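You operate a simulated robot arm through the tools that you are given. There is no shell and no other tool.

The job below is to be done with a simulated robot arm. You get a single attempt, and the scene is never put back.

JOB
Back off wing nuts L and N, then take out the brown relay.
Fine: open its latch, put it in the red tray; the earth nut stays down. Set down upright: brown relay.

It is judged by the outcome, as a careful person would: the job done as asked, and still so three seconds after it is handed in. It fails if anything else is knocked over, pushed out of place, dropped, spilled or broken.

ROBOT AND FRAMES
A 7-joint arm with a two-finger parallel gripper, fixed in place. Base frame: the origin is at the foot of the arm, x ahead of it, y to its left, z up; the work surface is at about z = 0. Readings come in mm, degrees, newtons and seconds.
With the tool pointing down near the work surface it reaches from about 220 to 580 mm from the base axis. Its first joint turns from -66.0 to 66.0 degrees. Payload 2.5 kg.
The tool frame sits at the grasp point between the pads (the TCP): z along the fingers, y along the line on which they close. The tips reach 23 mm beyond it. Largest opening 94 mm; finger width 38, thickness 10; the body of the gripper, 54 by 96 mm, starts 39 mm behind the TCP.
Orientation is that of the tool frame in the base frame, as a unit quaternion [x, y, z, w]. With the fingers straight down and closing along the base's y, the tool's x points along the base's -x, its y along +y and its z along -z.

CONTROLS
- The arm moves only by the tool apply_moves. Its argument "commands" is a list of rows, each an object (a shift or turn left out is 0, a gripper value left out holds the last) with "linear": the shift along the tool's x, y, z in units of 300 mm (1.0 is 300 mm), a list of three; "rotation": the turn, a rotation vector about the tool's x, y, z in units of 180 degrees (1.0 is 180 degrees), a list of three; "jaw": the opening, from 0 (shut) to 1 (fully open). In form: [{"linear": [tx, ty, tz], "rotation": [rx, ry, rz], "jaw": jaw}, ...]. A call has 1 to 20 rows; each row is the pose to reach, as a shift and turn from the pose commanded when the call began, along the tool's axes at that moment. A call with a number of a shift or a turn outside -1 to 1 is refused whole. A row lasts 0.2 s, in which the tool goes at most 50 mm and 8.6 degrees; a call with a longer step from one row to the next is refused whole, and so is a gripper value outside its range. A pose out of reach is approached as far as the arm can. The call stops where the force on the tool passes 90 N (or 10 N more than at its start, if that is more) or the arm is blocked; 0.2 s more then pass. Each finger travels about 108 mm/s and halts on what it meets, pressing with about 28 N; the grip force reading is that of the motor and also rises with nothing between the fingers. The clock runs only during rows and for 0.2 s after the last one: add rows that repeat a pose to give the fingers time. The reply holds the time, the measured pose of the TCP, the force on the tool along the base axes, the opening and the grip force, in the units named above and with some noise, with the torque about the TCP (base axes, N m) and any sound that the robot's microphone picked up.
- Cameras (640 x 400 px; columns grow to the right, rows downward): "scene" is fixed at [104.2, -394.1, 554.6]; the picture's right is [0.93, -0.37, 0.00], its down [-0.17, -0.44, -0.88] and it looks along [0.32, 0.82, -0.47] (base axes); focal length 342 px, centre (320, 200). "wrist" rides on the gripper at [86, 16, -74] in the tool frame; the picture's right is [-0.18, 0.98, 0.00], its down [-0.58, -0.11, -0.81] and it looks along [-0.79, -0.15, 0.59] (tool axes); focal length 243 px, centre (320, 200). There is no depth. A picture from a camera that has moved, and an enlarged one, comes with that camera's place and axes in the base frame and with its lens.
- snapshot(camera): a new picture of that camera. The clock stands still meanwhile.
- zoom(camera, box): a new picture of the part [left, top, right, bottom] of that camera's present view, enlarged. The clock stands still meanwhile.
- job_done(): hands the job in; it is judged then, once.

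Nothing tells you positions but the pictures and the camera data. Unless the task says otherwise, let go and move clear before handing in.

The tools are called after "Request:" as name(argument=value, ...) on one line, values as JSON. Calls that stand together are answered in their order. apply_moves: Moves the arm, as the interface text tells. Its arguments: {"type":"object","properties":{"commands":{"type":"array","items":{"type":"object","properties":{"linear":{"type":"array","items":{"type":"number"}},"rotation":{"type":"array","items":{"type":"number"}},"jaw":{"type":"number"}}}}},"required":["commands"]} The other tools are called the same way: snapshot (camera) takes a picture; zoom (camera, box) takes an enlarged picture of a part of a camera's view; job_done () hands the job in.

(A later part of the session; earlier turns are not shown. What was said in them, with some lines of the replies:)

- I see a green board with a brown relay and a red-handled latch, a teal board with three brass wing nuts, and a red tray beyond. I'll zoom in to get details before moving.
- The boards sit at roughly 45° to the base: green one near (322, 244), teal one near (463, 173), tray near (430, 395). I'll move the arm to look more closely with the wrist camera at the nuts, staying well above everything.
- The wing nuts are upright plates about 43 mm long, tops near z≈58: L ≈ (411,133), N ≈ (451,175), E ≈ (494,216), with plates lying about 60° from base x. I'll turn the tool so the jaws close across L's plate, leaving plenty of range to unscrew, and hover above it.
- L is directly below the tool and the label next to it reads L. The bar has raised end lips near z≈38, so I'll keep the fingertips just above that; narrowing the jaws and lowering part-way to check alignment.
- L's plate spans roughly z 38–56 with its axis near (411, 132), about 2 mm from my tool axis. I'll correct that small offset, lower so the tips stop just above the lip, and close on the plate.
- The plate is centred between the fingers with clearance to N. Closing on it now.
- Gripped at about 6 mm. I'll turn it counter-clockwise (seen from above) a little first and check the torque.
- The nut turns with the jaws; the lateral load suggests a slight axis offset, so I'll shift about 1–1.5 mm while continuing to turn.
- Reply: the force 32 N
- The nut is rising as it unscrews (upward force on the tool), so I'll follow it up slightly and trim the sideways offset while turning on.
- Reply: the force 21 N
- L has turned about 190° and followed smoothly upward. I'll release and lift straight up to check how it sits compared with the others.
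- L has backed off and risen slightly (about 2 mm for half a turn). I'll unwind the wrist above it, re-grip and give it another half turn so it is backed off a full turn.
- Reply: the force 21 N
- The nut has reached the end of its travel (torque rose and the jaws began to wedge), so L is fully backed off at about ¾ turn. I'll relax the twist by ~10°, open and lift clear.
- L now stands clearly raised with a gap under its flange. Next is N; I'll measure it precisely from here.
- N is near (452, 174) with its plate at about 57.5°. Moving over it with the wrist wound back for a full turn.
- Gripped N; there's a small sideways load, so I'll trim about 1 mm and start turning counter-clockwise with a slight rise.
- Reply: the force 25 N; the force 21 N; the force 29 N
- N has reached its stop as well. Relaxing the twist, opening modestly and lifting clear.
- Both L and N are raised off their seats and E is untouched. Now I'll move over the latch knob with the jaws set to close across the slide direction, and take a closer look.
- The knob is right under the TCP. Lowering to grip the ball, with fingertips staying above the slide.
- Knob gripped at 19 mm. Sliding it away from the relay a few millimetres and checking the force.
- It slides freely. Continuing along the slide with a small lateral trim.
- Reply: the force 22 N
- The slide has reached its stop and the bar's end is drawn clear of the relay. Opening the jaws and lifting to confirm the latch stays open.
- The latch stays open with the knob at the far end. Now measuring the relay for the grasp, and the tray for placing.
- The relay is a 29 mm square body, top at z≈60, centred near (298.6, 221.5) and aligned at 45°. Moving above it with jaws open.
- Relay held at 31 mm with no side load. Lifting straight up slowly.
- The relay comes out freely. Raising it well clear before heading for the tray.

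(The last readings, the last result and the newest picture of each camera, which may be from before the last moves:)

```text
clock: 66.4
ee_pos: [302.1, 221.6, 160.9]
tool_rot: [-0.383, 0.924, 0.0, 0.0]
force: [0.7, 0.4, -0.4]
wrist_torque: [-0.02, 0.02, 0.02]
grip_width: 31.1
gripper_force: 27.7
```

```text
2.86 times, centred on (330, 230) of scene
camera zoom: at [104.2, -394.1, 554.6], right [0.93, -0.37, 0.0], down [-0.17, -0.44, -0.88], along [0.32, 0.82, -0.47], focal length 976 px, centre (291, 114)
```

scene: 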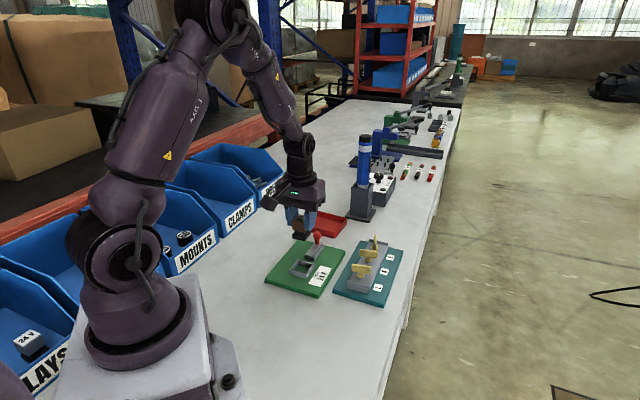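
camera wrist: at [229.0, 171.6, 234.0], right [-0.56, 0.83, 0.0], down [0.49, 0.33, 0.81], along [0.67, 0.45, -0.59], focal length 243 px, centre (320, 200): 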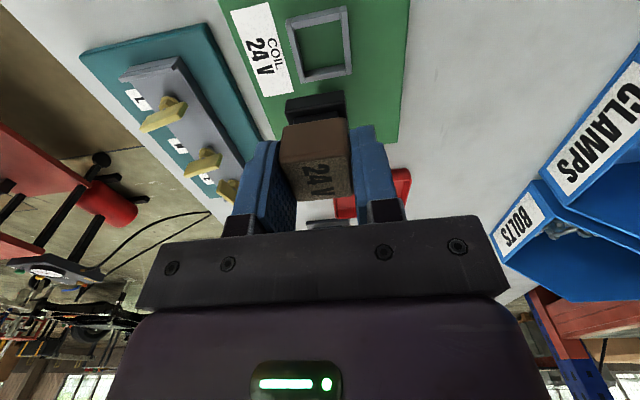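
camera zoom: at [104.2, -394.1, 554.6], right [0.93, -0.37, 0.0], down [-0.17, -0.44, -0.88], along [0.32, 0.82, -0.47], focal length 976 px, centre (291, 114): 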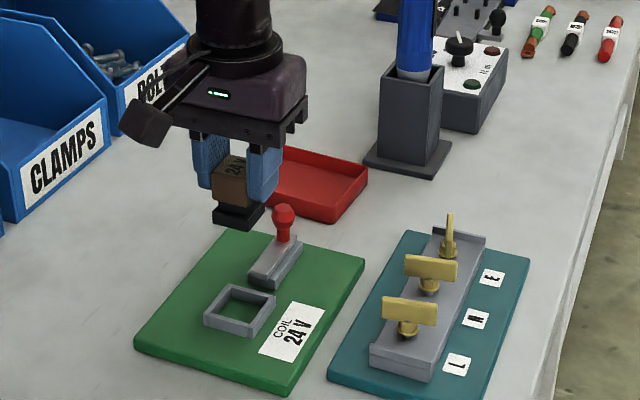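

The relay is free of its socket and held upright. Moving it at height over to the tray, then I'll check the placement from above.

Request:
apply_moves(commands=[{"linear": [-0.06, 0.011, 0], "jaw": 0.2}, {"linear": [-0.16, 0.03, 0], "jaw": 0.2}, {"linear": [-0.27, 0.051, 0], "jaw": 0.2}, {"linear": [-0.38, 0.072, 0], "jaw": 0.2}, {"linear": [-0.49, 0.093, 0], "jaw": 0.2}, {"linear": [-0.59, 0.112, 0], "jaw": 0.2}, {"linear": [-0.65, 0.123, 0], "jaw": 0.2}, {"linear": [-0.6807, 0.129, 0], "jaw": 0.2}, {"linear": [-0.6807, 0.129, 0], "jaw": 0.2}])

Request:
snapshot(camera="wrist")

Request:
zoom(camera="scene", box=[260, 140, 400, 270])

```text
clock: 68.4
ee_pos: [417.7, 393.8, 161.5]
tool_rot: [-0.383, 0.924, 0.001, 0.0]
force: [0.3, -0.2, -0.2]
wrist_torque: [0.02, -0.01, -0.03]
grip_width: 31.2
gripper_force: 28.1
```

```text
taken
camera wrist: at [344.9, 343.7, 234.1], right [-0.56, 0.83, 0.0], down [0.49, 0.33, 0.81], along [0.67, 0.45, -0.59], focal length 243 px, centre (320, 200)
```

wrist: 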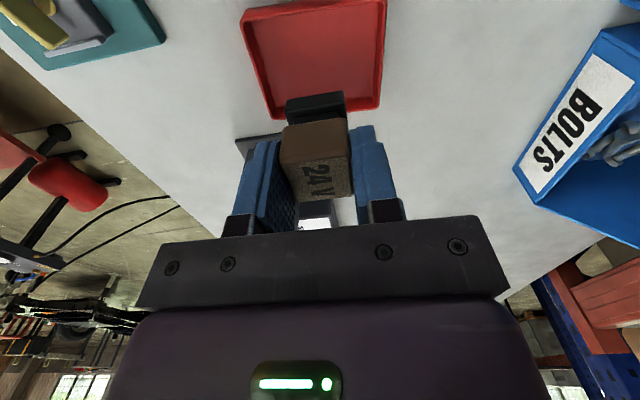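

```text
3.08 times, centred on (330, 205) of scene
camera zoom: at [104.2, -394.1, 554.6], right [0.93, -0.37, 0.0], down [-0.17, -0.44, -0.88], along [0.32, 0.82, -0.47], focal length 1051 px, centre (289, 185)
```

zoom: 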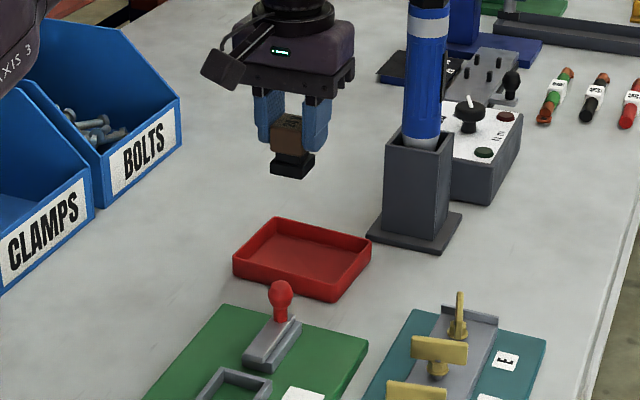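

Request:
zoom(camera="scene", box=[305, 170, 345, 205])

Request:
zoom(camera="wrist", box=[230, 0, 400, 130])

```text
11.43 times, centred on (325, 188) of scene
camera zoom: at [104.2, -394.1, 554.6], right [0.93, -0.37, 0.0], down [-0.17, -0.44, -0.88], along [0.32, 0.82, -0.47], focal length 3904 px, centre (263, 343)
```

zoom: 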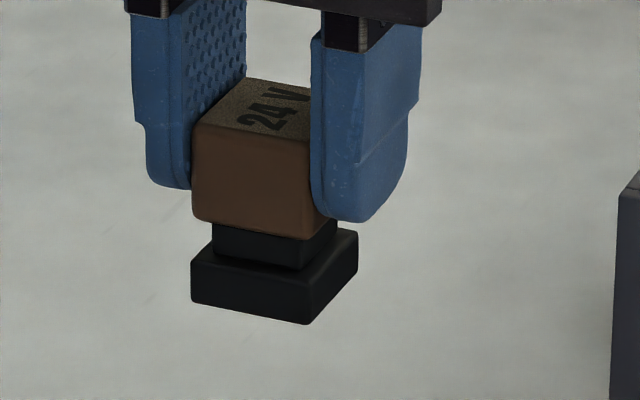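

```text
3.08 times, centred on (315, 65) of wrist
camera zoom: at [344.9, 343.7, 234.1], right [-0.56, 0.83, 0.0], down [0.49, 0.33, 0.81], along [0.67, 0.45, -0.59], focal length 746 px, centre (335, 615)
```

zoom: 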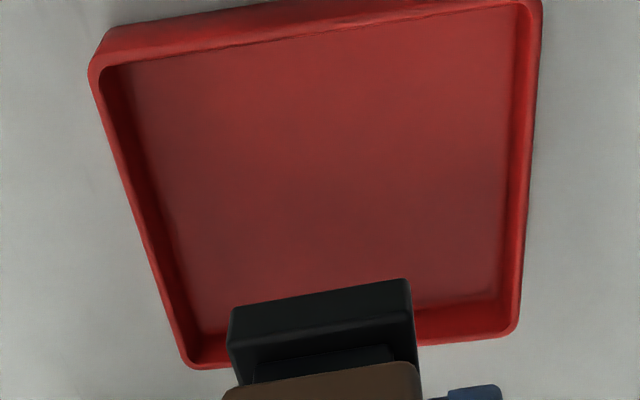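

The relay's base hangs about 44 mm below the TCP and the tray centre is near (428, 400). I'll centre a little better and lower to just above the tray floor.

Request:
apply_moves(commands=[{"linear": [-0.0165, -0.0067, 0.03], "jaw": 0.2}, {"linear": [-0.0165, -0.0067, 0.1], "jaw": 0.2}, {"linear": [-0.0165, -0.0067, 0.18], "jaw": 0.2}, {"linear": [-0.0165, -0.0067, 0.25], "jaw": 0.2}, {"linear": [-0.0165, -0.0067, 0.3], "jaw": 0.2}, {"linear": [-0.0165, -0.0067, 0.3337], "jaw": 0.2}, {"linear": [-0.0165, -0.0067, 0.3337], "jaw": 0.2}])

Request:
snapshot(camera="wrist")

Request:
zoom(camera="scene", box=[290, 180, 370, 240])

```text
clock: 70.0
ee_pos: [422.9, 394.5, 58.5]
tool_rot: [-0.383, 0.924, 0.001, 0.0]
force: [-1.0, 0.3, -0.2]
wrist_torque: [0.01, 0.04, 0.02]
grip_width: 31.3
gripper_force: 28.1
```

```text
taken
camera wrist: at [349.7, 344.6, 132.5], right [-0.56, 0.83, 0.0], down [0.49, 0.33, 0.81], along [0.67, 0.46, -0.59], focal length 243 px, centre (320, 200)
```

wrist: 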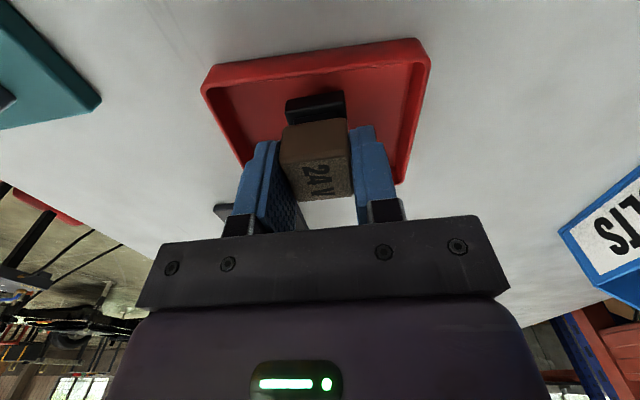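

```text
6.67 times, centred on (330, 210) of scene
camera zoom: at [104.2, -394.1, 554.6], right [0.93, -0.37, 0.0], down [-0.17, -0.44, -0.88], along [0.32, 0.82, -0.47], focal length 2277 px, centre (253, 133)
```

zoom: 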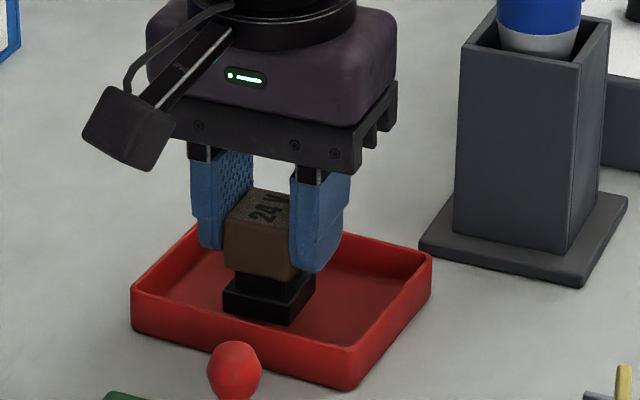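

Inside the tray walls with clearance all round. Lowering gently to feel for the floor.

Request:
apply_moves(commands=[{"linear": [0, 0, 0.012], "jaw": 0.2}, {"linear": [0, 0, 0.02], "jaw": 0.2}, {"linear": [0, 0, 0.025], "jaw": 0.2}, {"linear": [0, 0, 0.028], "jaw": 0.2}])

```text
clock: 71.0
ee_pos: [424.3, 393.8, 52.7]
tool_rot: [-0.382, 0.924, 0.0, 0.0]
force: [0.4, -0.1, 1.5]
wrist_torque: [0.0, -0.02, 0.03]
grip_width: 31.4
gripper_force: 28.2
```

Request:
apply_moves(commands=[{"linear": [0, 0, 0.003], "jaw": 0.2}, {"linear": [0, 0, 0.005], "jaw": 0.2}, {"linear": [0, 0, 0.005], "jaw": 0.2}])

Request:
zoom(camera="scene", box=[290, 180, 370, 240])

```text
clock: 71.8
ee_pos: [424.0, 394.3, 52.4]
tool_rot: [-0.383, 0.924, 0.0, 0.0]
force: [-0.1, -0.2, 0.5]
wrist_torque: [-0.01, 0.02, 0.0]
grip_width: 31.4
gripper_force: 27.4
```

```text
6.67 times, centred on (330, 210) of scene
camera zoom: at [104.2, -394.1, 554.6], right [0.93, -0.37, 0.0], down [-0.17, -0.44, -0.88], along [0.32, 0.82, -0.47], focal length 2277 px, centre (253, 133)
```

zoom: 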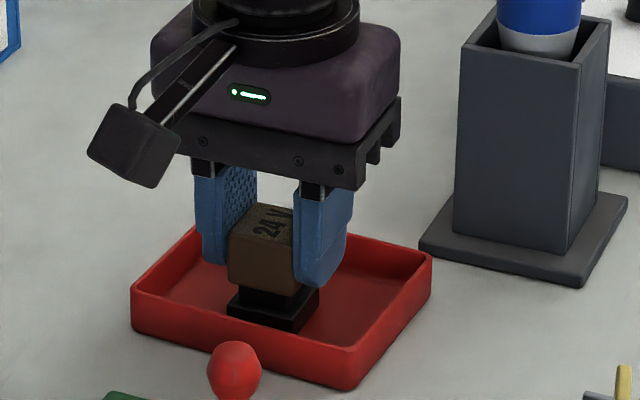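

Request:
zoom(camera="wrist", box=[190, 20, 440, 200])

```text
2.22 times, centred on (315, 110) of wrist
camera zoom: at [351.5, 344.9, 124.5], right [-0.56, 0.83, 0.0], down [0.49, 0.33, 0.81], along [0.67, 0.45, -0.59], focal length 539 px, centre (331, 400)
```

zoom: 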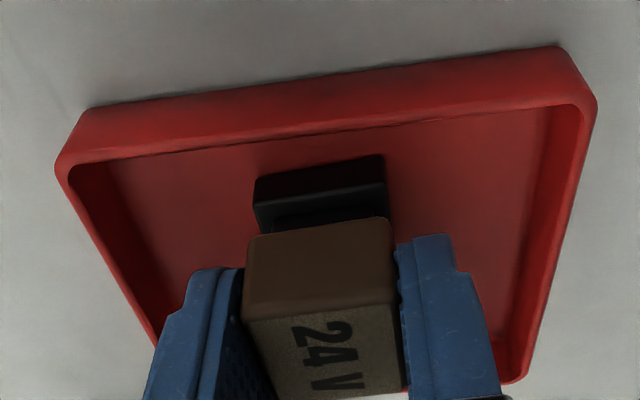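

Request:
apply_moves(commands=[{"linear": [0, 0, 0.003], "jaw": 0.2}, {"linear": [0, 0, 0.006], "jaw": 0.2}, {"linear": [0, 0, 0.006], "jaw": 0.2}])

```text
clock: 72.6
ee_pos: [426.0, 395.5, 51.9]
tool_rot: [-0.383, 0.924, 0.001, 0.002]
force: [-4.7, -2.9, 21.8]
wrist_torque: [-0.24, 0.29, 0.0]
grip_width: 31.1
gripper_force: 28.3
```

The base has touched the tray floor. Easing the pressure slightly, then opening the jaws.

Request:
apply_moves(commands=[{"linear": [0, 0, -0.0025], "jaw": 0.2}, {"linear": [0, 0, -0.0025], "jaw": 0.2}])

```text
clock: 73.2
ee_pos: [425.0, 394.2, 52.2]
tool_rot: [-0.382, 0.924, 0.001, 0.002]
force: [3.3, 2.9, 14.4]
wrist_torque: [0.15, -0.15, -0.01]
grip_width: 31.4
gripper_force: 28.2
```

Request:
apply_moves(commands=[{"linear": [0, 0, -0.0025], "jaw": 0.2}, {"linear": [0, 0, -0.0025], "jaw": 0.2}])

```text
clock: 73.8
ee_pos: [425.0, 393.9, 51.7]
tool_rot: [-0.383, 0.924, 0.0, -0.001]
force: [0.0, 4.0, 12.3]
wrist_torque: [0.22, -0.08, 0.01]
grip_width: 31.5
gripper_force: 27.8
```

Request:
apply_moves(commands=[{"jaw": 0.34}, {"jaw": 0.4}, {"jaw": 0.46}, {"jaw": 0.5}, {"jaw": 0.5}])

Request:
snapshot(camera="wrist")

Request:
zoom(camera="scene", box=[290, 180, 370, 240])

```text
clock: 75.0
ee_pos: [424.7, 393.1, 50.7]
tool_rot: [-0.382, 0.924, 0.001, 0.0]
force: [0.0, 0.2, 0.5]
wrist_torque: [0.03, 0.02, -0.01]
grip_width: 46.9
gripper_force: 0.1
```

```text
taken
camera wrist: at [351.6, 343.4, 124.1], right [-0.56, 0.83, 0.0], down [0.49, 0.33, 0.81], along [0.67, 0.45, -0.59], focal length 243 px, centre (320, 200)
```

wrist: 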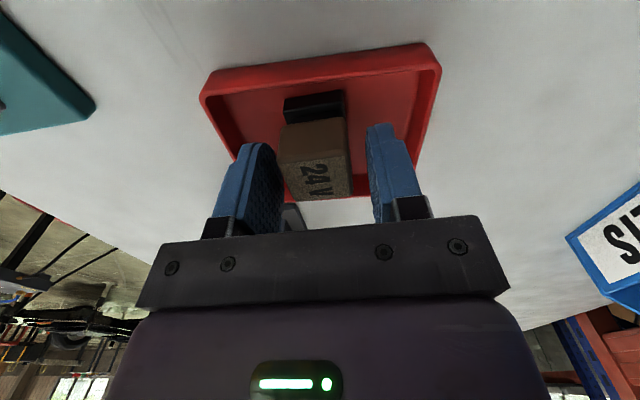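

```text
6.67 times, centred on (330, 210) of scene
camera zoom: at [104.2, -394.1, 554.6], right [0.93, -0.37, 0.0], down [-0.17, -0.44, -0.88], along [0.32, 0.82, -0.47], focal length 2277 px, centre (253, 133)
```

zoom: 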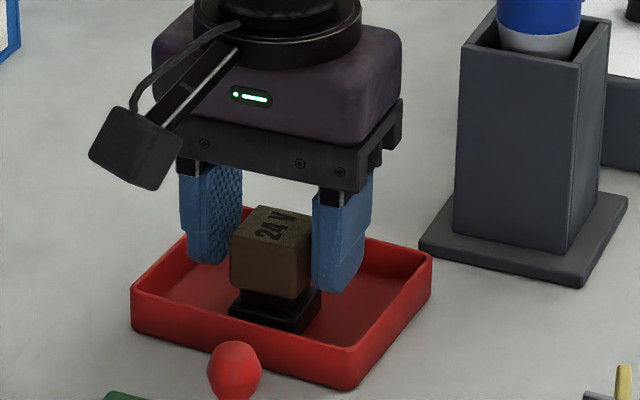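

The relay stands upright in the tray. Widening a touch and lifting straight up, then retreating.

Request:
apply_moves(commands=[{"jaw": 0.58}, {"jaw": 0.6}, {"linear": [0, 0, -0.04], "jaw": 0.6}, {"linear": [0, 0, -0.12], "jaw": 0.6}, {"linear": [0, 0, -0.22], "jaw": 0.6}, {"linear": [0, 0, -0.34], "jaw": 0.6}, {"linear": [0, 0, -0.45], "jaw": 0.6}, {"linear": [0.12, 0, -0.5], "jaw": 0.6}, {"linear": [0.25, 0, -0.53], "jaw": 0.6}, {"linear": [0.4, 0, -0.55], "jaw": 0.6}, {"linear": [0.5, 0, -0.55], "jaw": 0.6}, {"linear": [0.5, 0, -0.55], "jaw": 0.6}])

Request:
snapshot(camera="scene")

Request:
zoom(camera="scene", box=[250, 190, 420, 306])

Request:
snapshot(camera="wrist")

```text
clock: 77.6
ee_pos: [317.0, 286.2, 213.9]
tool_rot: [-0.382, 0.924, -0.001, 0.001]
force: [0.0, 0.9, 0.9]
wrist_torque: [0.01, -0.05, 0.06]
grip_width: 56.4
gripper_force: 0.0
```

```text
taken
```

scene: 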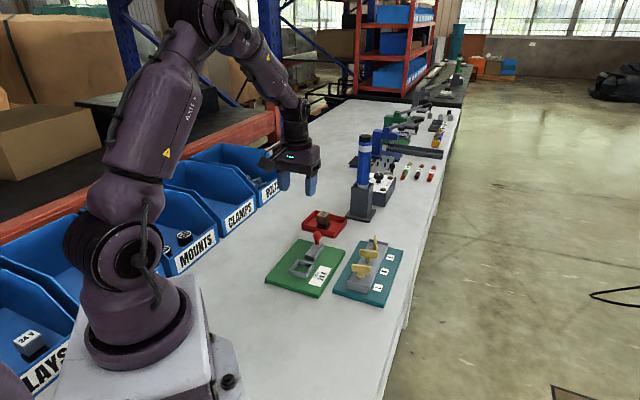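

```text
3.45 times, centred on (335, 248) of scene
camera zoom: at [104.2, -394.1, 554.6], right [0.93, -0.37, 0.0], down [-0.17, -0.44, -0.88], along [0.32, 0.82, -0.47], focal length 1178 px, centre (268, 34)
```

zoom: 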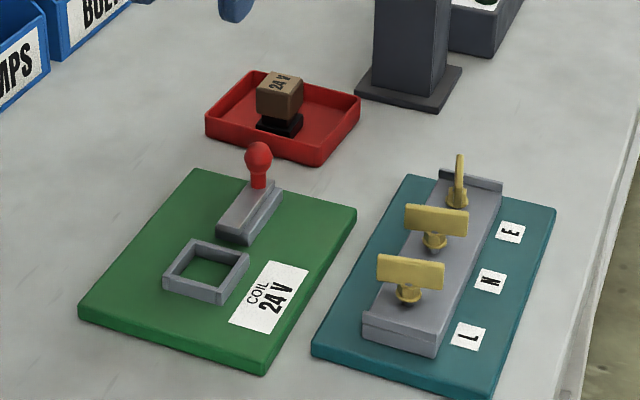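

```text
taken
camera wrist: at [243.0, 236.2, 286.6], right [-0.56, 0.83, 0.0], down [0.49, 0.33, 0.81], along [0.67, 0.46, -0.59], focal length 243 px, centre (320, 200)
```

wrist: 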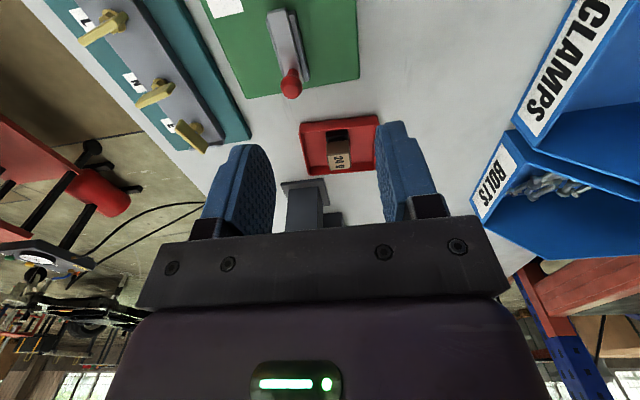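

L and N are backed off to their stops, and E is untouched. The latch is open, the relay stands upright in the red tray, and the arm is clear, so I'm handing in the job.

Request:
job_done()

```text
The job is handed in.
```

The job is handed in. From the final camera views:

- **Wing nuts:** L and N are each backed off about three-quarters of a turn, to the end of their travel, and both stand clear of their seats. The earth nut (E) was not touched and is still down.
- **Latch:** it is slid fully open and has stayed there.
- **Brown relay:** it is out of its socket and standing upright in the red tray, slightly toward the arm from the tray's centre.

I saw nothing else moved or knocked over. The gripper is open and the arm is clear of the boards and tray.
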